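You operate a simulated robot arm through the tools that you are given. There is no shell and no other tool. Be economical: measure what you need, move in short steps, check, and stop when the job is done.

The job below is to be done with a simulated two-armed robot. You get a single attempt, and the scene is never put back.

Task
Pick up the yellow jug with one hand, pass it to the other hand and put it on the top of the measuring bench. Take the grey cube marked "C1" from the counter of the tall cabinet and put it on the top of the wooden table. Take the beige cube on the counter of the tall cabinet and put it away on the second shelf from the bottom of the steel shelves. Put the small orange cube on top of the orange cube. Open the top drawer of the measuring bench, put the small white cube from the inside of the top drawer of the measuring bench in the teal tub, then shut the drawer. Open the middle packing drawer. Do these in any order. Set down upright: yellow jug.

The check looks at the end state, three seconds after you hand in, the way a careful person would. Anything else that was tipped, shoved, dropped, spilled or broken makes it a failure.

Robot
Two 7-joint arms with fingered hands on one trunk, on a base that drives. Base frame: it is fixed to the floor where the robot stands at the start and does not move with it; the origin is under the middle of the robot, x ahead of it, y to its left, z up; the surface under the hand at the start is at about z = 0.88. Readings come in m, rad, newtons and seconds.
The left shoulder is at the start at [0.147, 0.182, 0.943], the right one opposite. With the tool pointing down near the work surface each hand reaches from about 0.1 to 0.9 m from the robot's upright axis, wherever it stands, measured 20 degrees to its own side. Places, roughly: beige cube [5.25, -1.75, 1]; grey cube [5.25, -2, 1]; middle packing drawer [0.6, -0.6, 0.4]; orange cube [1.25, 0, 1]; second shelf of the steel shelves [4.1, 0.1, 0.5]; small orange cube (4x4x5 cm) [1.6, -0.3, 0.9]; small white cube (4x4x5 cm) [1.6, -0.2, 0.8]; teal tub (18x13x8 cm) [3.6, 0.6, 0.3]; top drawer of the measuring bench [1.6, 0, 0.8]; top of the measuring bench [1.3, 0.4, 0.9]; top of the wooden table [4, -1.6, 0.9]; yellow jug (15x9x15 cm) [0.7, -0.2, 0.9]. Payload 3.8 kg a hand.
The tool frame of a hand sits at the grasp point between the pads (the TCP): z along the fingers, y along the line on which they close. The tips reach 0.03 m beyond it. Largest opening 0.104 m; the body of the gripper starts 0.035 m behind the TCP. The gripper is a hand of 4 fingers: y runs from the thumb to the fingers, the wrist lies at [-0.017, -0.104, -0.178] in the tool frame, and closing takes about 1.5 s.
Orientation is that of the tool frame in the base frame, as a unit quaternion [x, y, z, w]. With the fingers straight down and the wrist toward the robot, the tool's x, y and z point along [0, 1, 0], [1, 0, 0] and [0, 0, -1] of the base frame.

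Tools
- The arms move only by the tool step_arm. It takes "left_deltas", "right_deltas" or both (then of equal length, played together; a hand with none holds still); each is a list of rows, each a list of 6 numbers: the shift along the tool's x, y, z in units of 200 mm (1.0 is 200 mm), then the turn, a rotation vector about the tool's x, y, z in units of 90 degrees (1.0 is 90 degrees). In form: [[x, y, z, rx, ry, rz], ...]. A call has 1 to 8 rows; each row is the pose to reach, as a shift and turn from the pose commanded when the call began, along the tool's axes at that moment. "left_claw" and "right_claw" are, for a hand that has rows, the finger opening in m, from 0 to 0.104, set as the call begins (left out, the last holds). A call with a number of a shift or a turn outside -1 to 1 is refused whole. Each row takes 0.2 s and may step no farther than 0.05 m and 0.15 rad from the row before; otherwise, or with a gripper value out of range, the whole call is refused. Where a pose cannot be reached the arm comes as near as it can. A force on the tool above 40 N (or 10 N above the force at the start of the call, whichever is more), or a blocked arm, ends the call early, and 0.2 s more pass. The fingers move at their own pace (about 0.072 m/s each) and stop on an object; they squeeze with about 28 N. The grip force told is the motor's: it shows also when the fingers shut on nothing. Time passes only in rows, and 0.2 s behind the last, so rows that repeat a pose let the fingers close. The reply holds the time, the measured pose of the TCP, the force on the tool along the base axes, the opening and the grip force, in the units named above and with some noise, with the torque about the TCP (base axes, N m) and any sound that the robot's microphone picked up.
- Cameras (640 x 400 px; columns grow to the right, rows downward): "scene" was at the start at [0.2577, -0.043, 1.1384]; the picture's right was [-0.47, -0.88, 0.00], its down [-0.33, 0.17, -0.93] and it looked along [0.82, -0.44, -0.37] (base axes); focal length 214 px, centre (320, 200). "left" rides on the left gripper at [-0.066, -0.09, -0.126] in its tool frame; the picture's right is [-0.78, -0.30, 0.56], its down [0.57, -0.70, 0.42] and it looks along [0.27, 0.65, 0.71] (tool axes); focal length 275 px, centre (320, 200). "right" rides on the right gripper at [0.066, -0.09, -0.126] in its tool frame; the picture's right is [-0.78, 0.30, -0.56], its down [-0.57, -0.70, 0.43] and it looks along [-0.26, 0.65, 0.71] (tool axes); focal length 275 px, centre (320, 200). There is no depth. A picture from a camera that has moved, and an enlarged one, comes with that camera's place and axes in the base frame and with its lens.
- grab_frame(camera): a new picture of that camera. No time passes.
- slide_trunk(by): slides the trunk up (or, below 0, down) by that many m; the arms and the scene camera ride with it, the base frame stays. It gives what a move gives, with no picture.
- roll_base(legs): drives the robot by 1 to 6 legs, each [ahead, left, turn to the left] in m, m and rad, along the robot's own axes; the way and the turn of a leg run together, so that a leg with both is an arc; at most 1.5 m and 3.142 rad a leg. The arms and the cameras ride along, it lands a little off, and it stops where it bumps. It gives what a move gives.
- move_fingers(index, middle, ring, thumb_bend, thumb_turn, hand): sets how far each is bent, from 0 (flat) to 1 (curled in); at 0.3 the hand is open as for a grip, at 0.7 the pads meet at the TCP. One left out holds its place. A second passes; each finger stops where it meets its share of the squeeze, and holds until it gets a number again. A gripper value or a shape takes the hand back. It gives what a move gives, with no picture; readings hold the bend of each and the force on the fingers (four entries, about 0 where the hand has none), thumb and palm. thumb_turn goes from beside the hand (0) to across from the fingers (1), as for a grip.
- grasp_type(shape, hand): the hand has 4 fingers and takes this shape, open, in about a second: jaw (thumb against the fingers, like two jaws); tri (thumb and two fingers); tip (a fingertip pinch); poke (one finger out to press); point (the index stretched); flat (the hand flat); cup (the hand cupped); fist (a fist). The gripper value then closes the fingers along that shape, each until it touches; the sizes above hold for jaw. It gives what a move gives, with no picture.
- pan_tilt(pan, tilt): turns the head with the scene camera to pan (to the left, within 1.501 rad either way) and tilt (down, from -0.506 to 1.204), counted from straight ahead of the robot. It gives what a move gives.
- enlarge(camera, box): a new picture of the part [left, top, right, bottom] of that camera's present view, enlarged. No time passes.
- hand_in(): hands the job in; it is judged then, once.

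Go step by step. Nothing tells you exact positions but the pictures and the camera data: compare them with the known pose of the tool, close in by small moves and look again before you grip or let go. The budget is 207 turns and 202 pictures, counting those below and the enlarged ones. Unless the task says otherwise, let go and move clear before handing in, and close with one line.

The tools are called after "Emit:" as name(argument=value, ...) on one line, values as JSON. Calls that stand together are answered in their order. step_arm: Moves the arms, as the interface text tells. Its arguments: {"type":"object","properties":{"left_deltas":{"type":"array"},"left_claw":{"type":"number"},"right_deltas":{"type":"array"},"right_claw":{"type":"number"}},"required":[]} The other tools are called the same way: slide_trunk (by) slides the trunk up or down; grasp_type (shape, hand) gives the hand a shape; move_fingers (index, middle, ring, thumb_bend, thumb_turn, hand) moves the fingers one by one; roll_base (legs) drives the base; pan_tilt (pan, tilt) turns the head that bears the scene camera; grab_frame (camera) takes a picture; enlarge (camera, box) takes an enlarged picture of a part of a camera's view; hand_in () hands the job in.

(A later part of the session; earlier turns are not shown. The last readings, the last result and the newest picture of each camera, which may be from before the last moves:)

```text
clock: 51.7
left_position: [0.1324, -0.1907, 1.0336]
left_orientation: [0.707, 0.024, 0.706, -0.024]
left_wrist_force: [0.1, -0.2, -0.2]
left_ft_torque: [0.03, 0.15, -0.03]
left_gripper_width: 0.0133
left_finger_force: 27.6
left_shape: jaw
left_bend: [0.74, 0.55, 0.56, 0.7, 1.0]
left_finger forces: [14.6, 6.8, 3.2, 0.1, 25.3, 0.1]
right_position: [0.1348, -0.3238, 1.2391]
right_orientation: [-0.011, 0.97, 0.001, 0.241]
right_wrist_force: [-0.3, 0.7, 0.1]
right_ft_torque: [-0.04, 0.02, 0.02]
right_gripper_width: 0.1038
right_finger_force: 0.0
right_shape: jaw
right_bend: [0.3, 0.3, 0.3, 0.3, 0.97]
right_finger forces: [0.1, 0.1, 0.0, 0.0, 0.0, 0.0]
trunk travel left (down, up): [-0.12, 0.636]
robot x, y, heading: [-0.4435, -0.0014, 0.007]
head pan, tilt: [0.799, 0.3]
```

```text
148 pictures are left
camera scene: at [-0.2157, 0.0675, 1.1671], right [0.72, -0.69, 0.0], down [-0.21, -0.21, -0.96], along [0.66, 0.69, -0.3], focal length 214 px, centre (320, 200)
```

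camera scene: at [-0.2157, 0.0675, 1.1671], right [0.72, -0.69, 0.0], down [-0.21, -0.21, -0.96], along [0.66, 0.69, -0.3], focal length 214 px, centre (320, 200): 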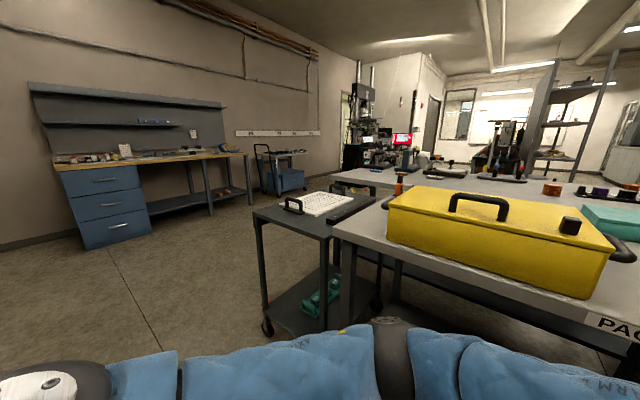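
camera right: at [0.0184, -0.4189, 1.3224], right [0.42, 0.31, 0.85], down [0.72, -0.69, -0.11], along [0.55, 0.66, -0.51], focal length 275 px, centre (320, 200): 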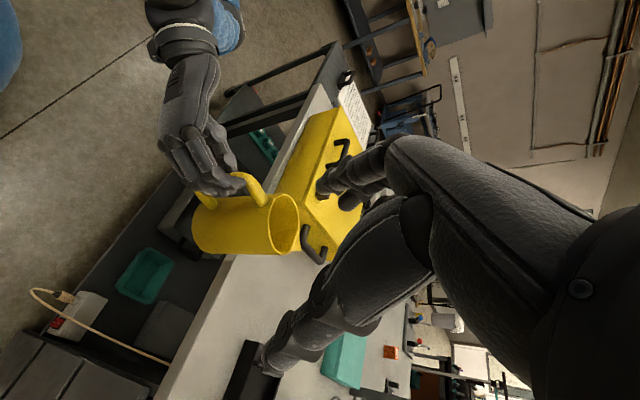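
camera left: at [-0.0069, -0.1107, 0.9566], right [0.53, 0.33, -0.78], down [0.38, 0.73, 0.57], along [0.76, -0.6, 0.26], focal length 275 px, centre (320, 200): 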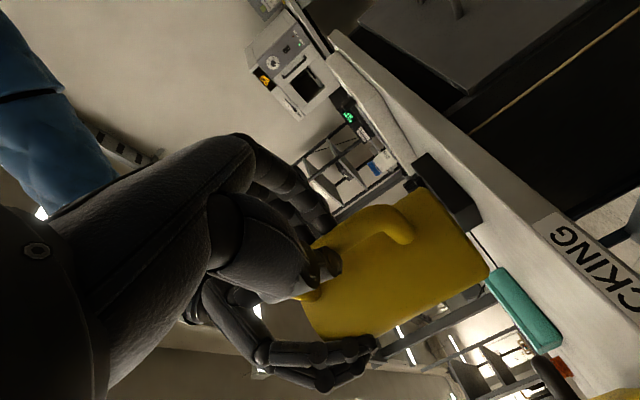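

The right corridor is about 1.2 m wide, between the packing bench end (y≈-0.9) and the microwave bench (y≈-2.05). I'll strafe right to its centre line and look ahead.

Emit:
roll_base(legs=[[0, -1.46, 0]])

Emit:
pan_tilt(pan=0.0, tilt=0.35)

Emit:
grab_frame(camera="scene")

Emit:
pan_tilt(pan=0.6, tilt=0.5)

Emit:
grab_frame(camera="scene")

```text
clock: 58.9
left_position: [0.1782, -1.613, 1.0335]
left_orientation: [0.706, 0.039, 0.706, -0.039]
left_wrist_force: [0.7, 0.0, 0.0]
left_ft_torque: [-0.02, 0.13, -0.01]
left_gripper_width: 0.0131
left_finger_force: 27.5
left_shape: jaw
left_bend: [0.74, 0.55, 0.56, 0.7, 1.0]
left_finger forces: [14.5, 6.8, 3.1, 0.0, 25.3, 0.1]
right_position: [0.1867, -1.7473, 1.2398]
right_orientation: [-0.031, 0.97, 0.006, 0.24]
right_wrist_force: [0.0, 1.1, 0.0]
right_ft_torque: [0.0, 0.02, 0.0]
right_gripper_width: 0.104
right_finger_force: 0.1
right_shape: jaw
right_bend: [0.3, 0.3, 0.3, 0.3, 0.97]
right_finger forces: [0.0, 0.0, 0.0, 0.1, 0.1, 0.0]
trunk travel left (down, up): [-0.12, 0.636]
robot x, y, heading: [-0.4028, -1.4518, 0.045]
head pan, tilt: [0.799, 0.3]
```

```text
clock: 60.0
left_position: [0.1775, -1.6136, 1.0331]
left_orientation: [0.706, 0.039, 0.706, -0.039]
left_wrist_force: [0.6, 0.1, 0.1]
left_ft_torque: [0.03, 0.18, 0.02]
left_gripper_width: 0.0129
left_finger_force: 28.1
left_shape: jaw
left_bend: [0.74, 0.55, 0.56, 0.7, 1.0]
left_finger forces: [14.5, 6.7, 3.1, 0.0, 25.2, 0.0]
right_position: [0.1871, -1.7475, 1.2397]
right_orientation: [-0.031, 0.97, 0.006, 0.241]
right_wrist_force: [0.1, 0.3, -0.6]
right_ft_torque: [0.0, 0.0, -0.02]
right_gripper_width: 0.1042
right_finger_force: 0.1
right_shape: jaw
right_bend: [0.3, 0.3, 0.3, 0.3, 0.97]
right_finger forces: [0.0, 0.0, 0.0, 0.1, 0.0, 0.0]
trunk travel left (down, up): [-0.12, 0.636]
robot x, y, heading: [-0.4059, -1.4511, 0.044]
head pan, tilt: [0.0, 0.351]
```

```text
147 pictures are left
camera scene: at [-0.1486, -1.4358, 1.1624], right [0.05, -1.0, 0.0], down [-0.34, -0.02, -0.94], along [0.94, 0.05, -0.34], focal length 214 px, centre (320, 200)
```

scene: 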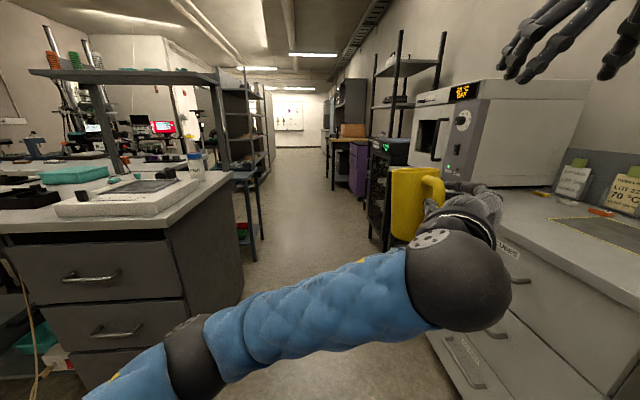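

```text
clock: 61.0
left_position: [0.1779, -1.6133, 1.0333]
left_orientation: [0.706, 0.039, 0.706, -0.038]
left_wrist_force: [0.0, -0.3, -0.3]
left_ft_torque: [0.01, 0.15, 0.0]
left_gripper_width: 0.013
left_finger_force: 27.7
left_shape: jaw
left_bend: [0.74, 0.55, 0.56, 0.7, 1.0]
left_finger forces: [14.5, 6.8, 3.1, 0.1, 25.1, 0.1]
right_position: [0.187, -1.7468, 1.2397]
right_orientation: [-0.03, 0.97, 0.006, 0.24]
right_wrist_force: [1.2, 0.5, 0.7]
right_ft_torque: [-0.03, -0.01, 0.02]
right_gripper_width: 0.1038
right_finger_force: 0.1
right_shape: jaw
right_bend: [0.3, 0.3, 0.3, 0.3, 0.97]
right_finger forces: [0.0, 0.0, 0.0, 0.1, 0.0, 0.0]
trunk travel left (down, up): [-0.12, 0.636]
robot x, y, heading: [-0.4061, -1.4471, 0.042]
head pan, tilt: [0.6, 0.499]
```

```text
146 pictures are left
camera scene: at [-0.169, -1.3854, 1.1487], right [0.6, -0.8, 0.0], down [-0.38, -0.29, -0.88], along [0.7, 0.53, -0.48], focal length 214 px, centre (320, 200)
```

scene: 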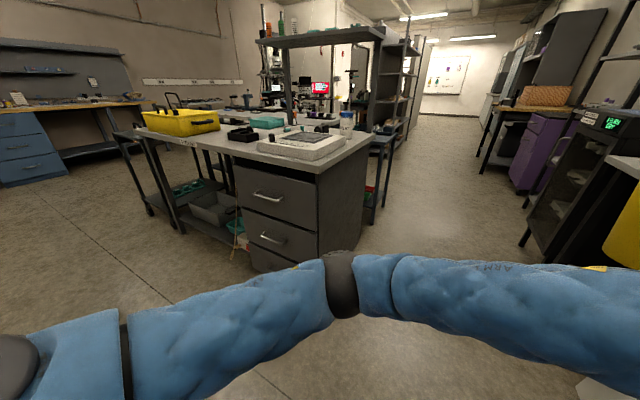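

The route is clear: the packing bench's right end is at y≈-0.95 and the microwave bench front at y≈-1.87. The measuring bench end is near (1.45, -0.77), with open floor past it. I'll correct the heading, hug the left side and go forward.

Emit:
roll_base(legs=[[0, 0.07, -0.042], [0.7, 0, 0]])

Emit:
pan_tilt(pan=0.3, tilt=0.45)

Emit:
grab_frame(camera="scene")

Emit:
pan_tilt(pan=-0.9, tilt=0.4)

Emit:
grab_frame(camera="scene")

```text
clock: 65.5
left_position: [0.8819, -1.5548, 1.0329]
left_orientation: [0.708, 0.027, 0.706, -0.027]
left_wrist_force: [-0.6, -0.7, 0.1]
left_ft_torque: [0.01, 0.16, -0.01]
left_gripper_width: 0.0132
left_finger_force: 27.8
left_shape: jaw
left_bend: [0.74, 0.55, 0.56, 0.7, 1.0]
left_finger forces: [14.4, 6.8, 3.1, 0.1, 25.2, 0.0]
right_position: [0.8859, -1.6901, 1.2399]
right_orientation: [-0.015, 0.971, 0.003, 0.24]
right_wrist_force: [0.2, 0.2, -0.3]
right_ft_torque: [-0.01, 0.0, -0.04]
right_gripper_width: 0.1038
right_finger_force: 0.1
right_shape: jaw
right_bend: [0.3, 0.3, 0.3, 0.3, 0.97]
right_finger forces: [0.0, 0.0, 0.0, 0.0, 0.0, 0.0]
trunk travel left (down, up): [-0.12, 0.636]
robot x, y, heading: [0.3021, -1.3736, 0.012]
head pan, tilt: [0.6, 0.499]
```

```text
clock: 66.3
left_position: [0.8827, -1.555, 1.0327]
left_orientation: [0.707, 0.027, 0.706, -0.026]
left_wrist_force: [0.4, 0.4, 0.2]
left_ft_torque: [0.02, 0.15, 0.0]
left_gripper_width: 0.0131
left_finger_force: 28.0
left_shape: jaw
left_bend: [0.74, 0.55, 0.56, 0.7, 1.0]
left_finger forces: [14.4, 6.8, 3.1, 0.1, 25.3, 0.0]
right_position: [0.8861, -1.6902, 1.2389]
right_orientation: [-0.014, 0.971, 0.003, 0.24]
right_wrist_force: [-0.3, -0.4, -0.4]
right_ft_torque: [0.03, 0.0, -0.01]
right_gripper_width: 0.1039
right_finger_force: 0.1
right_shape: jaw
right_bend: [0.3, 0.3, 0.3, 0.3, 0.97]
right_finger forces: [0.1, 0.0, 0.1, 0.1, 0.0, 0.0]
trunk travel left (down, up): [-0.12, 0.636]
robot x, y, heading: [0.3, -1.3693, 0.01]
head pan, tilt: [0.3, 0.45]
```

```text
145 pictures are left
camera scene: at [0.5558, -1.3402, 1.1532], right [0.31, -0.95, 0.0], down [-0.41, -0.13, -0.9], along [0.86, 0.28, -0.44], focal length 214 px, centre (320, 200)
```

scene: 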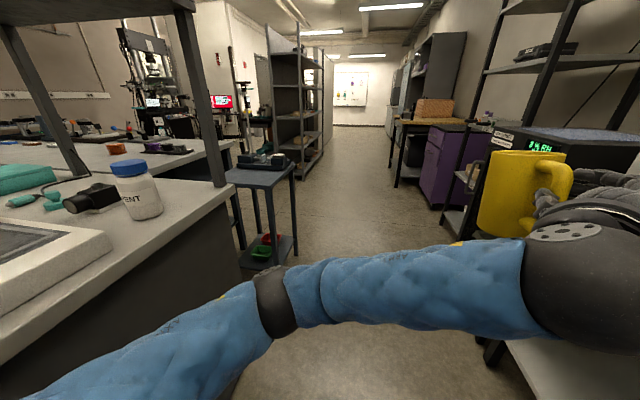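

```text
clock: 67.7
left_position: [0.8825, -1.5558, 1.033]
left_orientation: [0.707, 0.027, 0.706, -0.027]
left_wrist_force: [-0.5, -0.7, 0.7]
left_ft_torque: [0.01, 0.15, 0.0]
left_gripper_width: 0.013
left_finger_force: 28.0
left_shape: jaw
left_bend: [0.74, 0.55, 0.56, 0.7, 1.0]
left_finger forces: [14.4, 6.7, 3.2, 0.0, 25.2, 0.0]
right_position: [0.8858, -1.6899, 1.2394]
right_orientation: [-0.015, 0.971, 0.003, 0.24]
right_wrist_force: [-0.7, 0.2, 0.6]
right_ft_torque: [0.01, -0.03, -0.01]
right_gripper_width: 0.1039
right_finger_force: 0.0
right_shape: jaw
right_bend: [0.3, 0.3, 0.3, 0.3, 0.97]
right_finger forces: [0.0, 0.0, 0.0, 0.0, 0.1, 0.0]
trunk travel left (down, up): [-0.12, 0.636]
robot x, y, heading: [0.3032, -1.3716, 0.013]
head pan, tilt: [-0.901, 0.4]
```

```text
144 pictures are left
camera scene: at [0.5271, -1.4404, 1.1579], right [-0.77, -0.63, 0.0], down [-0.25, 0.3, -0.92], along [0.58, -0.71, -0.39], focal length 214 px, centre (320, 200)
```

scene: 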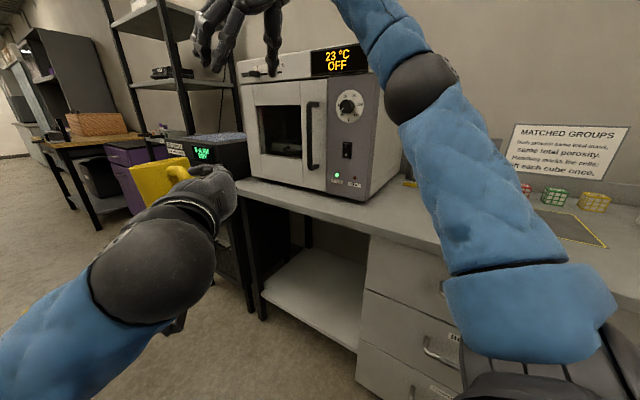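

I can see a small side table near (1.5–1.8, -0.75) and the aisle beyond it. I'll drive on to x≈2.6, turn to face +y and look at the far side of the measuring bench.

Emit:
roll_base(legs=[[1.2, 0, 0], [1.1, 0, 0]])

Emit:
pan_tilt(pan=1.2, tilt=0.4)

Emit:
grab_frame(camera="scene")

Emit:
pan_tilt(pan=0.1, tilt=0.4)

Emit:
grab_frame(camera="scene")

```text
clock: 79.2
left_position: [3.2044, -1.6162, 1.033]
left_orientation: [0.708, 0.014, 0.706, -0.013]
left_wrist_force: [0.4, -0.1, 0.3]
left_ft_torque: [0.03, 0.15, -0.03]
left_gripper_width: 0.013
left_finger_force: 28.4
left_shape: jaw
left_bend: [0.74, 0.55, 0.56, 0.7, 1.0]
left_finger forces: [14.5, 6.8, 3.1, 0.0, 25.2, 0.0]
right_position: [3.2026, -1.749, 1.2388]
right_orientation: [0.005, 0.971, -0.002, 0.24]
right_wrist_force: [0.0, 0.5, 0.1]
right_ft_torque: [-0.03, -0.01, 0.0]
right_gripper_width: 0.1041
right_finger_force: 0.0
right_shape: jaw
right_bend: [0.3, 0.3, 0.3, 0.3, 0.97]
right_finger forces: [0.0, 0.0, 0.0, 0.0, 0.1, 0.0]
trunk travel left (down, up): [-0.12, 0.636]
robot x, y, heading: [2.6337, -1.4114, -0.026]
head pan, tilt: [-0.901, 0.4]
```

```text
clock: 81.2
left_position: [3.204, -1.6159, 1.0342]
left_orientation: [0.708, 0.013, 0.706, -0.013]
left_wrist_force: [0.4, -0.1, -0.3]
left_ft_torque: [0.01, 0.13, 0.01]
left_gripper_width: 0.0132
left_finger_force: 27.5
left_shape: jaw
left_bend: [0.74, 0.55, 0.56, 0.7, 1.0]
left_finger forces: [14.4, 6.7, 3.1, 0.0, 25.2, 0.1]
right_position: [3.2022, -1.7499, 1.2401]
right_orientation: [0.006, 0.971, -0.003, 0.239]
right_wrist_force: [-0.2, -0.8, -0.2]
right_ft_torque: [0.01, 0.02, 0.0]
right_gripper_width: 0.1041
right_finger_force: 0.0
right_shape: jaw
right_bend: [0.3, 0.3, 0.3, 0.3, 0.97]
right_finger forces: [0.1, 0.1, 0.0, 0.1, 0.0, 0.1]
trunk travel left (down, up): [-0.12, 0.636]
robot x, y, heading: [2.6319, -1.4056, -0.026]
head pan, tilt: [1.201, 0.4]
```

```text
143 pictures are left
camera scene: at [2.8338, -1.3266, 1.1579], right [0.92, -0.39, 0.0], down [-0.15, -0.36, -0.92], along [0.36, 0.85, -0.39], focal length 214 px, centre (320, 200)
```

scene: 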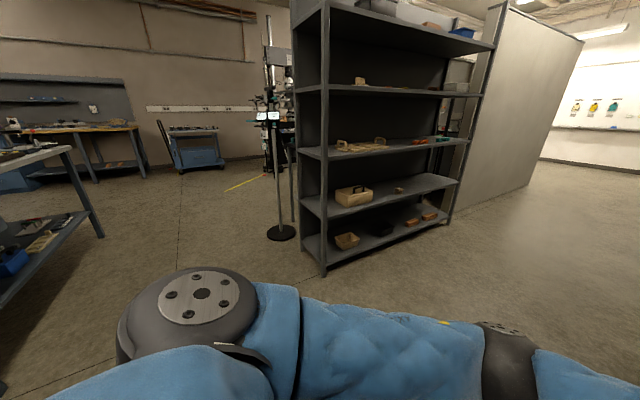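

```text
clock: 82.5
left_position: [3.2032, -1.6152, 1.0329]
left_orientation: [0.708, 0.012, 0.706, -0.013]
left_wrist_force: [0.9, 0.3, 0.5]
left_ft_torque: [0.02, 0.18, 0.0]
left_gripper_width: 0.0135
left_finger_force: 28.0
left_shape: jaw
left_bend: [0.74, 0.55, 0.56, 0.7, 1.0]
left_finger forces: [14.5, 6.8, 3.1, 0.0, 25.2, 0.1]
right_position: [3.2022, -1.7502, 1.2398]
right_orientation: [0.006, 0.971, -0.002, 0.24]
right_wrist_force: [-0.3, 0.2, -0.8]
right_ft_torque: [0.01, 0.01, -0.03]
right_gripper_width: 0.104
right_finger_force: 0.1
right_shape: jaw
right_bend: [0.3, 0.3, 0.3, 0.3, 0.97]
right_finger forces: [0.1, 0.0, 0.0, 0.0, 0.0, 0.0]
trunk travel left (down, up): [-0.12, 0.636]
robot x, y, heading: [2.6335, -1.4103, -0.024]
head pan, tilt: [0.099, 0.4]
```

```text
142 pictures are left
camera scene: at [2.8903, -1.4052, 1.1579], right [0.07, -1.0, 0.0], down [-0.39, -0.03, -0.92], along [0.92, 0.07, -0.39], focal length 214 px, centre (320, 200)
```

scene: 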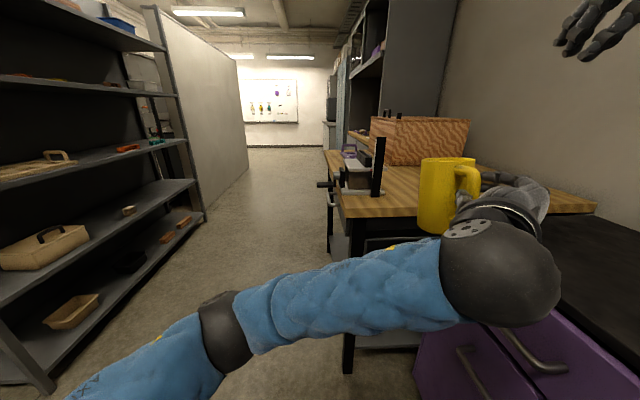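

The steel shelves open toward -y, with their front running from (3.37, -0.16) to (4.98, 0.07). The wooden table is ahead of me. I'll shift left, turn round to face -x, and then look at the measuring bench.

Emit:
roll_base(legs=[[0, 0.2, 0], [0, 0, 1.58], [0, 0, 1.58]])

Emit:
pan_tilt(pan=-0.7, tilt=0.4)

Emit:
grab_frame(camera="scene")

```text
clock: 91.9
left_position: [2.0616, -1.0273, 1.0336]
left_orientation: [-0.029, 0.707, -0.028, -0.706]
left_wrist_force: [-0.2, 0.1, -1.2]
left_ft_torque: [0.0, -0.18, 0.01]
left_gripper_width: 0.0135
left_finger_force: 28.3
left_shape: jaw
left_bend: [0.74, 0.55, 0.57, 0.7, 1.0]
left_finger forces: [14.2, 6.5, 2.8, 0.0, 25.1, 0.1]
right_position: [2.0567, -0.8931, 1.24]
right_orientation: [0.971, 0.015, -0.24, 0.003]
right_wrist_force: [0.0, -0.2, -0.3]
right_ft_torque: [0.03, 0.0, 0.0]
right_gripper_width: 0.104
right_finger_force: 0.1
right_shape: jaw
right_bend: [0.3, 0.3, 0.3, 0.3, 0.97]
right_finger forces: [0.1, 0.0, 0.0, 0.0, 0.0, 0.1]
trunk travel left (down, up): [-0.12, 0.636]
robot x, y, heading: [2.6385, -1.2078, -3.127]
head pan, tilt: [0.099, 0.4]
```

```text
clock: 93.0
left_position: [2.0624, -1.0271, 1.0333]
left_orientation: [-0.029, 0.707, -0.029, -0.706]
left_wrist_force: [0.2, -0.8, 0.5]
left_ft_torque: [-0.01, -0.13, 0.03]
left_gripper_width: 0.0134
left_finger_force: 27.3
left_shape: jaw
left_bend: [0.74, 0.55, 0.57, 0.7, 1.0]
left_finger forces: [14.1, 6.5, 2.9, 0.0, 25.1, 0.1]
right_position: [2.0568, -0.8923, 1.2394]
right_orientation: [0.971, 0.015, -0.241, 0.003]
right_wrist_force: [0.3, -0.1, 0.5]
right_ft_torque: [0.01, -0.02, -0.02]
right_gripper_width: 0.1041
right_finger_force: 0.1
right_shape: jaw
right_bend: [0.3, 0.3, 0.3, 0.3, 0.97]
right_finger forces: [0.1, 0.1, 0.0, 0.0, 0.1, 0.0]
trunk travel left (down, up): [-0.12, 0.636]
robot x, y, heading: [2.6391, -1.2087, -3.12]
head pan, tilt: [-0.7, 0.4]
```

```text
141 pictures are left
camera scene: at [2.4052, -1.153, 1.1579], right [0.63, 0.78, 0.0], down [0.3, -0.25, -0.92], along [-0.71, 0.58, -0.39], focal length 214 px, centre (320, 200)
```

scene: 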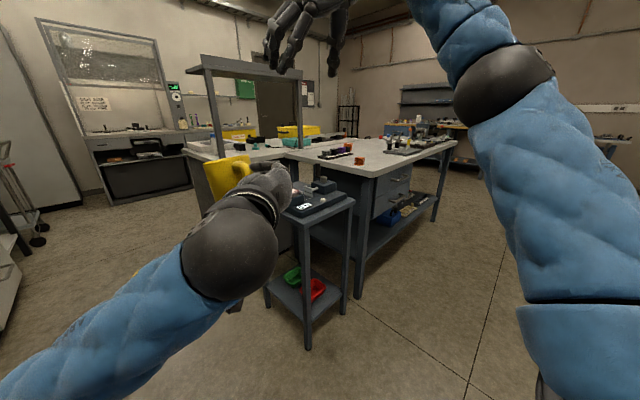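

The measuring bench's drawers face +x; that edge is at x≈1.73, running from y≈-0.3 to 0.9. I'll strafe along it and look.

Emit:
roll_base(legs=[[0, -1.2, 0.03]])

Emit:
pan_tilt(pan=-0.2, tilt=0.45)

Emit:
grab_frame(camera="scene")

Emit:
grab_frame(camera="right")

```text
clock: 99.0
left_position: [2.0175, 0.1293, 1.0326]
left_orientation: [-0.039, 0.707, -0.04, -0.705]
left_wrist_force: [-0.8, 0.2, -0.4]
left_ft_torque: [0.01, -0.16, 0.01]
left_gripper_width: 0.0132
left_finger_force: 26.9
left_shape: jaw
left_bend: [0.74, 0.55, 0.57, 0.7, 1.0]
left_finger forces: [14.2, 6.6, 2.9, 0.0, 25.1, 0.0]
right_position: [2.009, 0.2636, 1.2384]
right_orientation: [0.97, 0.03, -0.241, 0.008]
right_wrist_force: [-0.4, 0.5, 0.2]
right_ft_torque: [0.05, 0.0, -0.02]
right_gripper_width: 0.1038
right_finger_force: 0.1
right_shape: jaw
right_bend: [0.3, 0.3, 0.3, 0.3, 0.97]
right_finger forces: [0.0, 0.0, 0.1, 0.0, 0.0, 0.0]
trunk travel left (down, up): [-0.12, 0.636]
robot x, y, heading: [2.6019, -0.0352, -3.093]
head pan, tilt: [-0.7, 0.4]
```

```text
clock: 99.9
left_position: [2.0183, 0.1294, 1.0326]
left_orientation: [-0.039, 0.707, -0.039, -0.705]
left_wrist_force: [0.5, -0.1, 0.5]
left_ft_torque: [0.01, -0.15, 0.03]
left_gripper_width: 0.0131
left_finger_force: 27.8
left_shape: jaw
left_bend: [0.74, 0.55, 0.57, 0.7, 1.0]
left_finger forces: [14.2, 6.5, 2.8, 0.1, 25.0, 0.0]
right_position: [2.0095, 0.2642, 1.2381]
right_orientation: [0.97, 0.031, -0.241, 0.007]
right_wrist_force: [0.1, -0.1, 1.2]
right_ft_torque: [0.02, 0.01, 0.02]
right_gripper_width: 0.1036
right_finger_force: 0.1
right_shape: jaw
right_bend: [0.3, 0.3, 0.3, 0.3, 0.97]
right_finger forces: [0.0, 0.0, 0.0, 0.0, 0.1, 0.1]
trunk travel left (down, up): [-0.12, 0.636]
robot x, y, heading: [2.6023, -0.0351, -3.092]
head pan, tilt: [-0.201, 0.45]
```

```text
140 pictures are left
camera scene: at [2.3483, -0.0276, 1.1532], right [0.15, 0.99, 0.0], down [0.43, -0.07, -0.9], along [-0.89, 0.14, -0.44], focal length 214 px, centre (320, 200)
```

scene: 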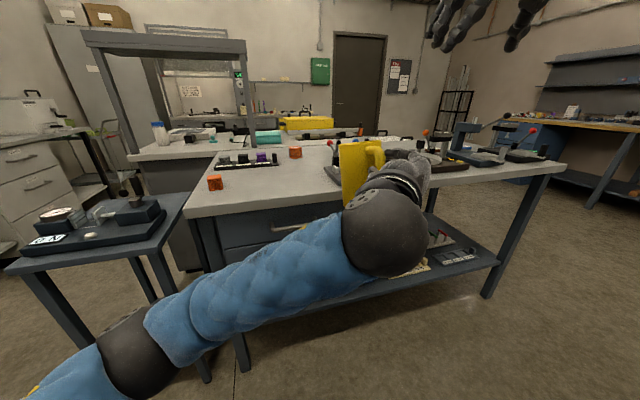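

```text
139 pictures are left
camera right: at [2.1212, 0.3602, 1.3218], right [-0.41, -0.32, 0.85], down [-0.75, 0.66, -0.11], along [-0.53, -0.68, -0.51], focal length 275 px, centre (320, 200)
```

right: 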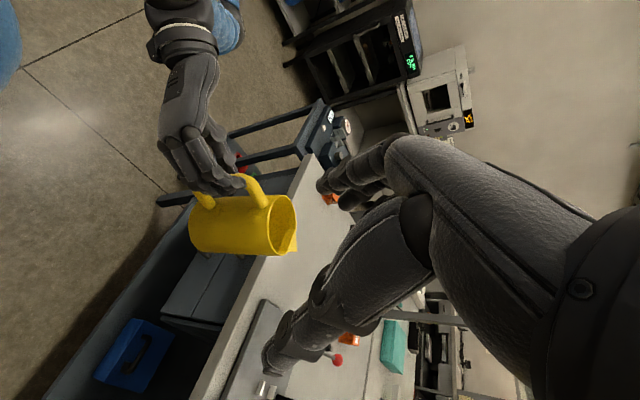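

The clear spot is around (1.6, 0.0), between the small orange cube, the cube rack and the grey plate. I'll check the jug's tilt close up before lowering it.

Emit:
enlarge(camera="scene", box=[180, 110, 480, 250])

Emit:
grab_frame(camera="left")

```text
2.13 times, centred on (330, 180) of scene
camera zoom: at [2.3483, -0.0276, 1.1532], right [0.15, 0.99, 0.0], down [0.43, -0.07, -0.9], along [-0.89, 0.14, -0.44], focal length 458 px, centre (299, 243)
```

zoom: 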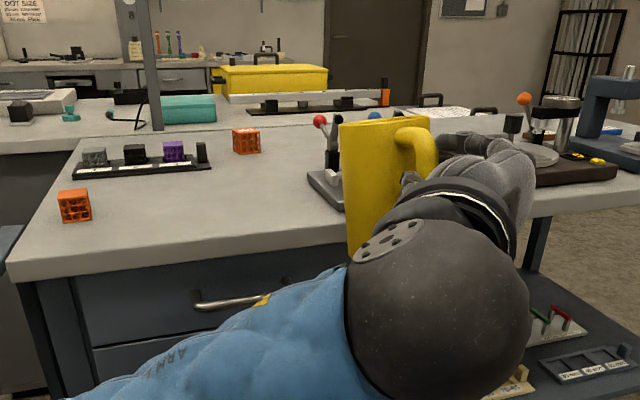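

```text
137 pictures are left
camera left: at [2.1525, 0.0537, 0.9683], right [-0.52, -0.36, -0.78], down [-0.35, -0.74, 0.57], along [-0.78, 0.57, 0.26], focal length 275 px, centre (320, 200)
```

left: 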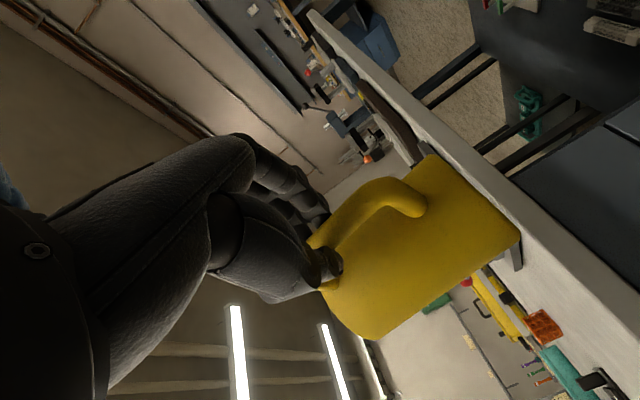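

The tilt is small. I'll extend the left arm forward 15 cm and up a little here, in free air, and then drive in the rest.

Emit:
step_arm(left_deltas=[[0.05, 0, 0.15, 0, 0, 0], [0.1, 0, 0.3, 0, 0, 0], [0.1, 0, 0.45, 0, 0, 0], [0.1, 0, 0.6, 0, 0, 0], [0.1, 0, 0.75, 0, 0, 0]])

Emit:
grab_frame(camera="scene")

Emit:
grab_frame(camera="right")

```text
clock: 101.1
left_position: [1.8679, 0.112, 1.0532]
left_orientation: [-0.039, 0.706, -0.038, -0.706]
left_wrist_force: [0.0, 0.3, -1.3]
left_ft_torque: [-0.04, -0.16, 0.0]
left_gripper_width: 0.0132
left_finger_force: 28.0
left_shape: jaw
left_bend: [0.74, 0.55, 0.58, 0.7, 1.0]
left_finger forces: [14.0, 6.6, 2.8, 0.0, 25.0, 0.1]
right_position: [2.0085, 0.2639, 1.2392]
right_orientation: [0.97, 0.03, -0.24, 0.006]
right_wrist_force: [-0.9, -0.1, 0.2]
right_ft_torque: [0.0, 0.01, 0.03]
right_gripper_width: 0.1038
right_finger_force: 0.1
right_shape: jaw
right_bend: [0.3, 0.3, 0.3, 0.3, 0.97]
right_finger forces: [0.0, 0.1, 0.0, 0.0, 0.1, 0.0]
trunk travel left (down, up): [-0.12, 0.636]
robot x, y, heading: [2.6019, -0.0357, -3.093]
head pan, tilt: [-0.201, 0.45]
```

```text
136 pictures are left
camera scene: at [2.3481, -0.0277, 1.1531], right [0.15, 0.99, 0.0], down [0.43, -0.07, -0.9], along [-0.89, 0.14, -0.44], focal length 214 px, centre (320, 200)
```

scene: 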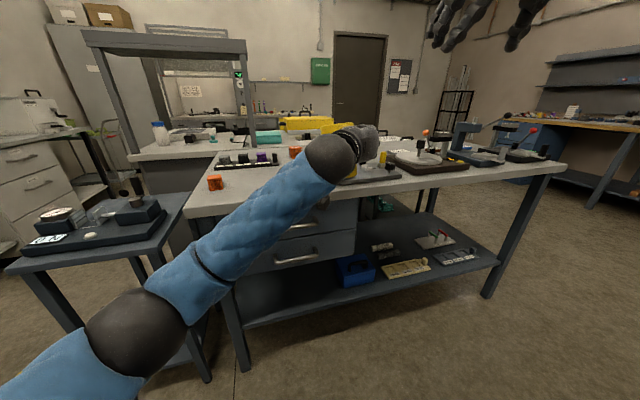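

```text
135 pictures are left
camera right: at [2.1209, 0.3603, 1.3217], right [-0.41, -0.32, 0.85], down [-0.75, 0.66, -0.11], along [-0.53, -0.68, -0.51], focal length 275 px, centre (320, 200)
```

right: 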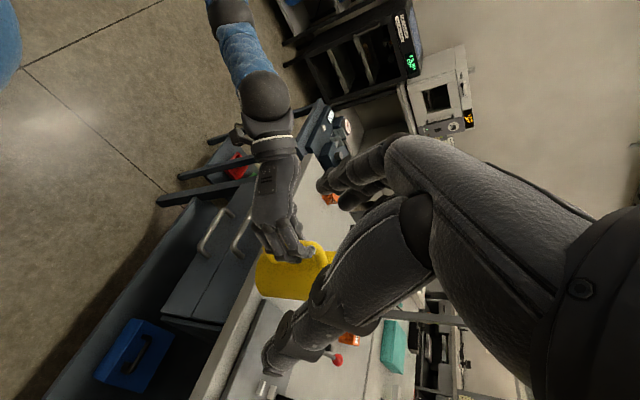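

The jug is over the bench edge, and the grey plate starts at y≈0.11. I'll shift the jug 10 cm toward -y and drive forward 0.165 m.

Emit:
step_arm(left_deltas=[[0, -0.16, 0, 0, 0, 0], [0, -0.32, 0, 0, 0, 0], [0, -0.5, 0, 0, 0, 0]])

Emit:
roll_base(legs=[[0.165, 0, 0]])

Emit:
pan_tilt(pan=0.1, tilt=0.5)

Emit:
grab_frame(camera="scene")

Emit:
grab_frame(camera="left")

Emit:
grab_frame(camera="right")

```text
clock: 101.9
left_position: [1.8798, 0.0131, 1.0537]
left_orientation: [-0.04, 0.707, -0.038, -0.705]
left_wrist_force: [0.6, -0.1, -1.0]
left_ft_torque: [0.0, -0.13, 0.01]
left_gripper_width: 0.0131
left_finger_force: 28.2
left_shape: jaw
left_bend: [0.74, 0.55, 0.58, 0.7, 1.0]
left_finger forces: [14.1, 6.4, 2.9, 0.0, 25.2, 0.1]
right_position: [2.0095, 0.2634, 1.2396]
right_orientation: [0.97, 0.031, -0.241, 0.007]
right_wrist_force: [0.7, 0.2, -0.2]
right_ft_torque: [0.02, -0.01, 0.04]
right_gripper_width: 0.1042
right_finger_force: 0.0
right_shape: jaw
right_bend: [0.3, 0.3, 0.3, 0.3, 0.97]
right_finger forces: [0.0, 0.0, 0.1, 0.1, 0.1, 0.0]
trunk travel left (down, up): [-0.12, 0.636]
robot x, y, heading: [2.5956, -0.036, -3.095]
head pan, tilt: [-0.201, 0.45]
```

```text
clock: 103.3
left_position: [1.7124, 0.0091, 1.0529]
left_orientation: [-0.038, 0.707, -0.039, -0.705]
left_wrist_force: [-0.1, 0.0, -2.5]
left_ft_torque: [-0.02, -0.15, -0.01]
left_gripper_width: 0.0134
left_finger_force: 27.9
left_shape: jaw
left_bend: [0.74, 0.55, 0.58, 0.7, 1.0]
left_finger forces: [14.1, 6.5, 3.1, 0.1, 25.2, 0.1]
right_position: [1.8434, 0.2562, 1.2381]
right_orientation: [0.97, 0.03, -0.239, 0.007]
right_wrist_force: [-1.0, 0.0, -0.9]
right_ft_torque: [0.01, -0.05, -0.03]
right_gripper_width: 0.1038
right_finger_force: 0.0
right_shape: jaw
right_bend: [0.3, 0.3, 0.3, 0.3, 0.97]
right_finger forces: [0.1, 0.0, 0.1, 0.1, 0.0, 0.1]
trunk travel left (down, up): [-0.12, 0.636]
robot x, y, heading: [2.4346, -0.0401, -3.093]
head pan, tilt: [-0.201, 0.45]
```

```text
clock: 104.1
left_position: [1.7118, 0.0072, 1.0533]
left_orientation: [-0.038, 0.707, -0.038, -0.706]
left_wrist_force: [0.5, -0.8, -1.8]
left_ft_torque: [-0.01, -0.16, -0.02]
left_gripper_width: 0.0132
left_finger_force: 27.6
left_shape: jaw
left_bend: [0.74, 0.55, 0.58, 0.7, 1.0]
left_finger forces: [14.3, 6.5, 3.0, 0.0, 25.2, 0.0]
right_position: [1.8435, 0.257, 1.2388]
right_orientation: [0.97, 0.03, -0.24, 0.007]
right_wrist_force: [0.0, -0.2, -0.1]
right_ft_torque: [0.01, 0.02, -0.03]
right_gripper_width: 0.104
right_finger_force: 0.1
right_shape: jaw
right_bend: [0.3, 0.3, 0.3, 0.3, 0.97]
right_finger forces: [0.0, 0.0, 0.0, 0.0, 0.1, 0.0]
trunk travel left (down, up): [-0.12, 0.636]
robot x, y, heading: [2.4319, -0.0441, -3.099]
head pan, tilt: [0.099, 0.499]
```

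```text
134 pictures are left
camera scene: at [2.1826, -0.0625, 1.1487], right [-0.14, 0.99, 0.0], down [0.47, 0.07, -0.88], along [-0.87, -0.13, -0.48], focal length 214 px, centre (320, 200)
```

scene: 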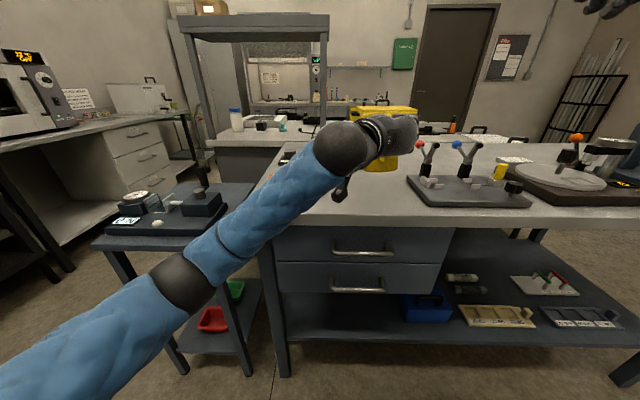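

```text
133 pictures are left
camera left: at [1.8472, -0.0693, 0.9891], right [-0.52, -0.36, -0.78], down [-0.35, -0.74, 0.57], along [-0.78, 0.57, 0.26], focal length 275 px, centre (320, 200)
```

left: 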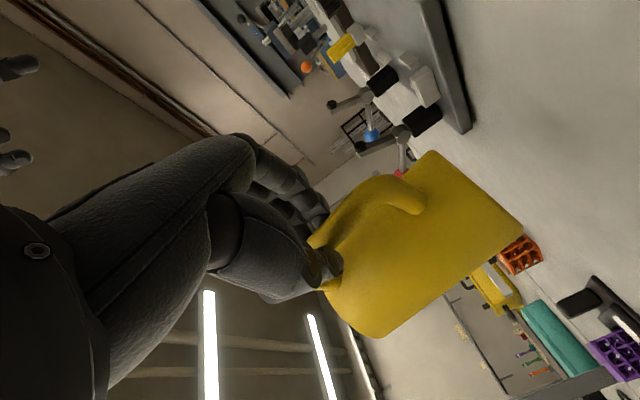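

```text
132 pictures are left
camera right: at [1.9552, 0.353, 1.3218], right [-0.41, -0.32, 0.85], down [-0.75, 0.66, -0.11], along [-0.53, -0.68, -0.51], focal length 275 px, centre (320, 200)
```

right: 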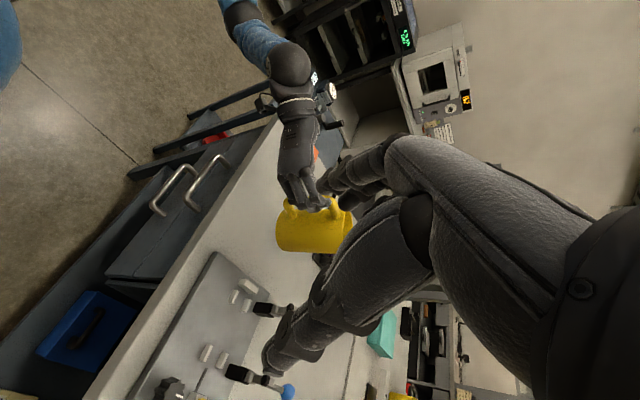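

The jug is over the clear spot at (1.615, 0.0). I'll lower it quickly to near contact, then in small steps watching the force.

Emit:
step_arm(left_deltas=[[-0.07, 0, 0, 0, 0, 0], [-0.14, 0, 0, 0, 0, 0], [-0.21, 0, 0, 0, 0, 0], [-0.26, 0, 0, 0, 0, 0]])

Emit:
grab_frame(camera="left")

Emit:
grab_frame(camera="right")

```text
clock: 105.1
left_position: [1.7132, 0.0078, 1.001]
left_orientation: [-0.039, 0.707, -0.038, -0.705]
left_wrist_force: [0.0, -0.6, -2.6]
left_ft_torque: [-0.01, -0.15, 0.01]
left_gripper_width: 0.0131
left_finger_force: 28.4
left_shape: jaw
left_bend: [0.74, 0.55, 0.58, 0.7, 1.0]
left_finger forces: [14.3, 6.5, 3.1, 0.1, 25.3, 0.0]
right_position: [1.8434, 0.257, 1.2395]
right_orientation: [0.97, 0.029, -0.241, 0.006]
right_wrist_force: [-0.7, -0.3, -0.6]
right_ft_torque: [0.04, -0.03, -0.01]
right_gripper_width: 0.1039
right_finger_force: 0.2
right_shape: jaw
right_bend: [0.3, 0.3, 0.3, 0.3, 0.97]
right_finger forces: [0.0, 0.1, 0.0, 0.0, 0.0, 0.1]
trunk travel left (down, up): [-0.12, 0.636]
robot x, y, heading: [2.4332, -0.0412, -3.096]
head pan, tilt: [0.099, 0.499]
```

```text
131 pictures are left
camera left: at [1.8473, -0.0694, 0.9364], right [-0.52, -0.36, -0.78], down [-0.35, -0.74, 0.57], along [-0.78, 0.57, 0.26], focal length 275 px, centre (320, 200)
```

left: 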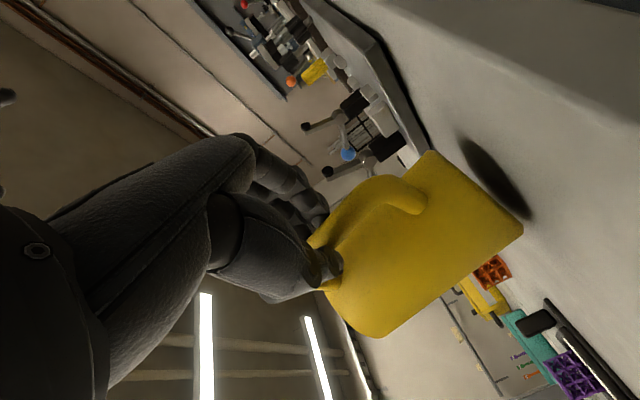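

```text
130 pictures are left
camera right: at [1.9551, 0.353, 1.3217], right [-0.41, -0.32, 0.85], down [-0.75, 0.66, -0.11], along [-0.53, -0.68, -0.51], focal length 275 px, centre (320, 200)
```

right: 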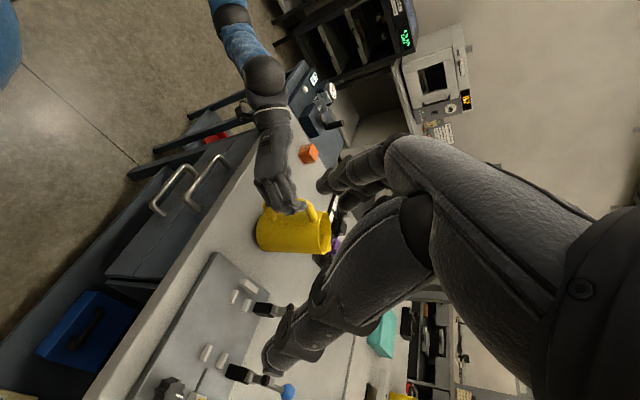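

There's still a gap under the jug, so I'll lower in 4 mm steps.

Emit:
step_arm(left_deltas=[[-0.02, 0, 0, 0, 0, 0], [-0.04, 0, 0, 0, 0, 0], [-0.06, 0, 0, 0, 0, 0]])

Emit:
step_arm(left_deltas=[[-0.02, 0, 0, 0, 0, 0], [-0.035, 0, 0, 0, 0, 0]])

Emit:
grab_frame(camera="left")

```text
clock: 105.9
left_position: [1.7123, 0.007, 0.9907]
left_orientation: [0.038, -0.706, 0.038, 0.706]
left_wrist_force: [0.4, -1.0, 0.5]
left_ft_torque: [-0.04, 0.13, -0.01]
left_gripper_width: 0.0132
left_finger_force: 28.6
left_shape: jaw
left_bend: [0.74, 0.56, 0.58, 0.7, 1.0]
left_finger forces: [15.6, 6.6, 6.0, 0.0, 26.2, 0.0]
right_position: [1.8442, 0.2567, 1.2405]
right_orientation: [0.97, 0.03, -0.241, 0.006]
right_wrist_force: [0.1, 0.4, 0.9]
right_ft_torque: [0.03, 0.01, -0.01]
right_gripper_width: 0.1042
right_finger_force: 0.0
right_shape: jaw
right_bend: [0.3, 0.3, 0.3, 0.3, 0.97]
right_finger forces: [0.0, 0.0, 0.1, 0.1, 0.0, 0.0]
trunk travel left (down, up): [-0.12, 0.636]
robot x, y, heading: [2.4339, -0.0424, -3.091]
head pan, tilt: [0.099, 0.499]
```

```text
clock: 106.5
left_position: [1.7138, 0.0061, 0.984]
left_orientation: [-0.039, 0.706, -0.038, -0.706]
left_wrist_force: [1.8, 0.6, 2.9]
left_ft_torque: [-0.06, 0.33, -0.02]
left_gripper_width: 0.0131
left_finger_force: 28.0
left_shape: jaw
left_bend: [0.74, 0.55, 0.73, 0.7, 1.0]
left_finger forces: [15.5, 7.6, 7.6, 0.1, 25.9, 0.0]
right_position: [1.8441, 0.2573, 1.2393]
right_orientation: [0.97, 0.029, -0.24, 0.007]
right_wrist_force: [1.0, -0.9, 0.5]
right_ft_torque: [-0.01, 0.04, -0.02]
right_gripper_width: 0.1039
right_finger_force: 0.1
right_shape: jaw
right_bend: [0.3, 0.3, 0.3, 0.3, 0.97]
right_finger forces: [0.1, 0.1, 0.1, 0.1, 0.1, 0.1]
trunk travel left (down, up): [-0.12, 0.636]
robot x, y, heading: [2.436, -0.0428, -3.092]
head pan, tilt: [0.099, 0.499]
```

```text
129 pictures are left
camera left: at [1.8477, -0.0694, 0.9187], right [-0.52, -0.35, -0.78], down [-0.35, -0.74, 0.57], along [-0.78, 0.57, 0.26], focal length 275 px, centre (320, 200)
```

left: 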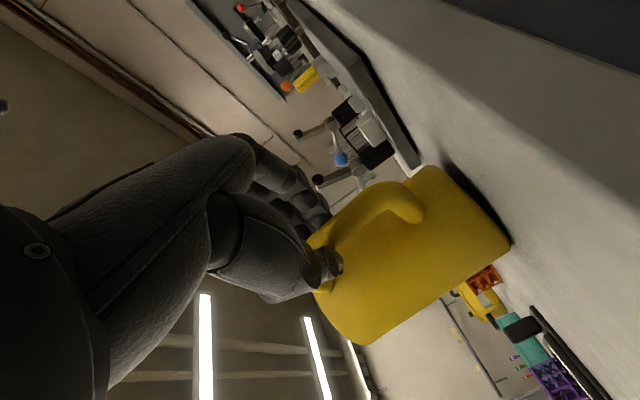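

It has contact on its far edge. I'll lower 4 mm more and release, holding still.

Emit:
step_arm(left_deltas=[[-0.02, 0, 0, 0, 0, 0], [-0.025, 0, 0, 0, 0, 0]])

Emit:
step_arm(left_deltas=[[0, 0, 0, 0, 0, 0], [0, 0, 0, 0, 0, 0], [0, 0, 0, 0, 0, 0], [0, 0, 0, 0, 0, 0], [0, 0, 0, 0, 0, 0], [0, 0, 0, 0, 0, 0]], left_claw=0.104)

Emit:
grab_frame(camera="left")

Emit:
grab_frame(camera="right")

```text
clock: 107.1
left_position: [1.713, 0.0062, 0.9793]
left_orientation: [-0.038, 0.706, -0.038, -0.706]
left_wrist_force: [0.3, 0.4, 3.7]
left_ft_torque: [-0.07, 0.36, -0.02]
left_gripper_width: 0.0129
left_finger_force: 27.9
left_shape: jaw
left_bend: [0.73, 0.55, 0.74, 0.7, 1.0]
left_finger forces: [15.1, 8.4, 7.0, 0.0, 25.9, 0.1]
right_position: [1.8443, 0.2562, 1.2401]
right_orientation: [0.97, 0.03, -0.241, 0.007]
right_wrist_force: [-0.7, -0.1, -0.1]
right_ft_torque: [-0.02, -0.01, -0.01]
right_gripper_width: 0.104
right_finger_force: 0.1
right_shape: jaw
right_bend: [0.3, 0.3, 0.3, 0.3, 0.97]
right_finger forces: [0.0, 0.0, 0.1, 0.1, 0.0, 0.0]
trunk travel left (down, up): [-0.12, 0.636]
robot x, y, heading: [2.4344, -0.0413, -3.092]
head pan, tilt: [0.099, 0.499]
```

```text
clock: 108.5
left_position: [1.7123, 0.0065, 0.9781]
left_orientation: [-0.038, 0.707, -0.039, -0.705]
left_wrist_force: [-0.4, -0.8, -0.6]
left_ft_torque: [0.02, 0.02, 0.01]
left_gripper_width: 0.1035
left_finger_force: 0.0
left_shape: jaw
left_bend: [0.3, 0.3, 0.3, 0.3, 0.97]
left_finger forces: [0.1, 0.1, 0.1, 0.1, 0.1, 0.0]
right_position: [1.8435, 0.257, 1.2389]
right_orientation: [0.97, 0.03, -0.24, 0.005]
right_wrist_force: [0.4, 0.1, -0.5]
right_ft_torque: [-0.03, 0.0, 0.01]
right_gripper_width: 0.104
right_finger_force: 0.0
right_shape: jaw
right_bend: [0.3, 0.3, 0.3, 0.3, 0.97]
right_finger forces: [0.1, 0.1, 0.0, 0.1, 0.1, 0.0]
trunk travel left (down, up): [-0.12, 0.636]
robot x, y, heading: [2.4348, -0.0384, -3.095]
head pan, tilt: [0.099, 0.499]
```

```text
128 pictures are left
camera left: at [1.8471, -0.0694, 0.9137], right [-0.52, -0.36, -0.78], down [-0.35, -0.74, 0.57], along [-0.78, 0.57, 0.26], focal length 275 px, centre (320, 200)
```

left: 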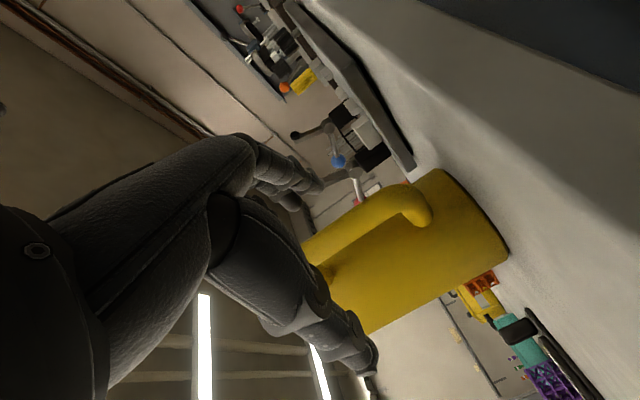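

```text
127 pictures are left
camera right: at [1.9555, 0.3529, 1.3219], right [-0.41, -0.32, 0.85], down [-0.75, 0.66, -0.11], along [-0.53, -0.68, -0.51], focal length 275 px, centre (320, 200)
```

right: 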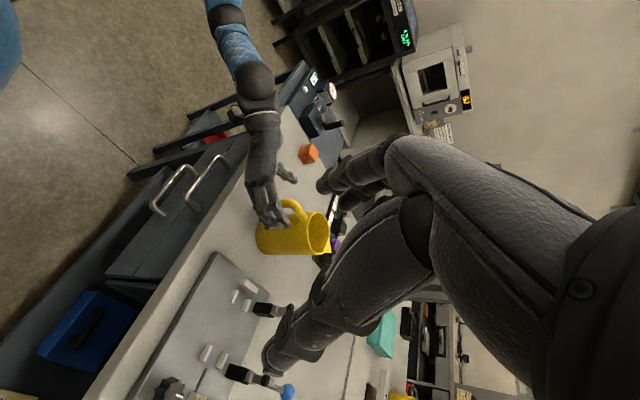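

The jug stands upright and is released. I'll retract the left hand straight back and then up.

Emit:
step_arm(left_deltas=[[0, 0, -0.12, 0, 0, 0], [0, 0, -0.3, 0, 0, 0], [0, 0, -0.5, 0, 0, 0], [0, 0, -0.7, 0, 0, 0], [0.2, 0, -0.8, 0, 0, 0], [0.4, 0, -0.8, 0, 0, 0], [0.6, 0, -0.8, 0, 0, 0]])

Emit:
pan_tilt(pan=0.1, tilt=0.45)

Emit:
grab_frame(camera="scene")

```text
clock: 110.1
left_position: [1.8723, 0.0222, 1.0972]
left_orientation: [-0.037, 0.707, -0.039, -0.705]
left_wrist_force: [0.2, 0.7, 0.1]
left_ft_torque: [-0.01, 0.03, 0.01]
left_gripper_width: 0.1037
left_finger_force: 0.0
left_shape: jaw
left_bend: [0.3, 0.3, 0.3, 0.3, 0.97]
left_finger forces: [0.0, 0.1, 0.1, 0.0, 0.1, 0.1]
right_position: [1.8438, 0.2575, 1.2396]
right_orientation: [0.97, 0.03, -0.241, 0.006]
right_wrist_force: [0.7, -0.1, -0.1]
right_ft_torque: [0.0, -0.05, -0.03]
right_gripper_width: 0.1039
right_finger_force: 0.0
right_shape: jaw
right_bend: [0.3, 0.3, 0.3, 0.3, 0.97]
right_finger forces: [0.0, 0.0, 0.0, 0.0, 0.1, 0.0]
trunk travel left (down, up): [-0.12, 0.636]
robot x, y, heading: [2.4353, -0.0435, -3.092]
head pan, tilt: [0.099, 0.499]
```

```text
clock: 110.8
left_position: [1.8725, 0.0242, 1.0978]
left_orientation: [-0.037, 0.706, -0.038, -0.706]
left_wrist_force: [-0.6, 0.2, -0.9]
left_ft_torque: [0.03, 0.01, 0.01]
left_gripper_width: 0.1039
left_finger_force: 0.0
left_shape: jaw
left_bend: [0.3, 0.3, 0.3, 0.3, 0.97]
left_finger forces: [0.0, 0.0, 0.0, 0.0, 0.1, 0.0]
right_position: [1.8436, 0.2563, 1.2398]
right_orientation: [0.97, 0.029, -0.24, 0.006]
right_wrist_force: [0.1, 0.8, -0.2]
right_ft_torque: [0.01, 0.01, 0.01]
right_gripper_width: 0.1037
right_finger_force: 0.0
right_shape: jaw
right_bend: [0.3, 0.3, 0.3, 0.3, 0.97]
right_finger forces: [0.1, 0.0, 0.0, 0.0, 0.0, 0.0]
trunk travel left (down, up): [-0.12, 0.636]
robot x, y, heading: [2.4338, -0.0428, -3.099]
head pan, tilt: [0.099, 0.45]
```

```text
126 pictures are left
camera scene: at [2.182, -0.0627, 1.1532], right [-0.15, 0.99, 0.0], down [0.43, 0.06, -0.9], along [-0.89, -0.13, -0.44], focal length 214 px, centre (320, 200)
```

scene: 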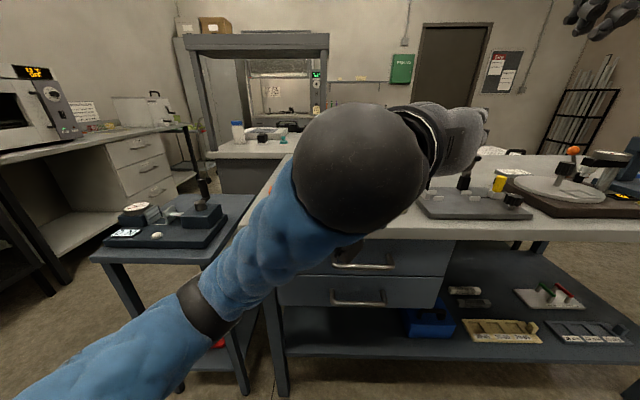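

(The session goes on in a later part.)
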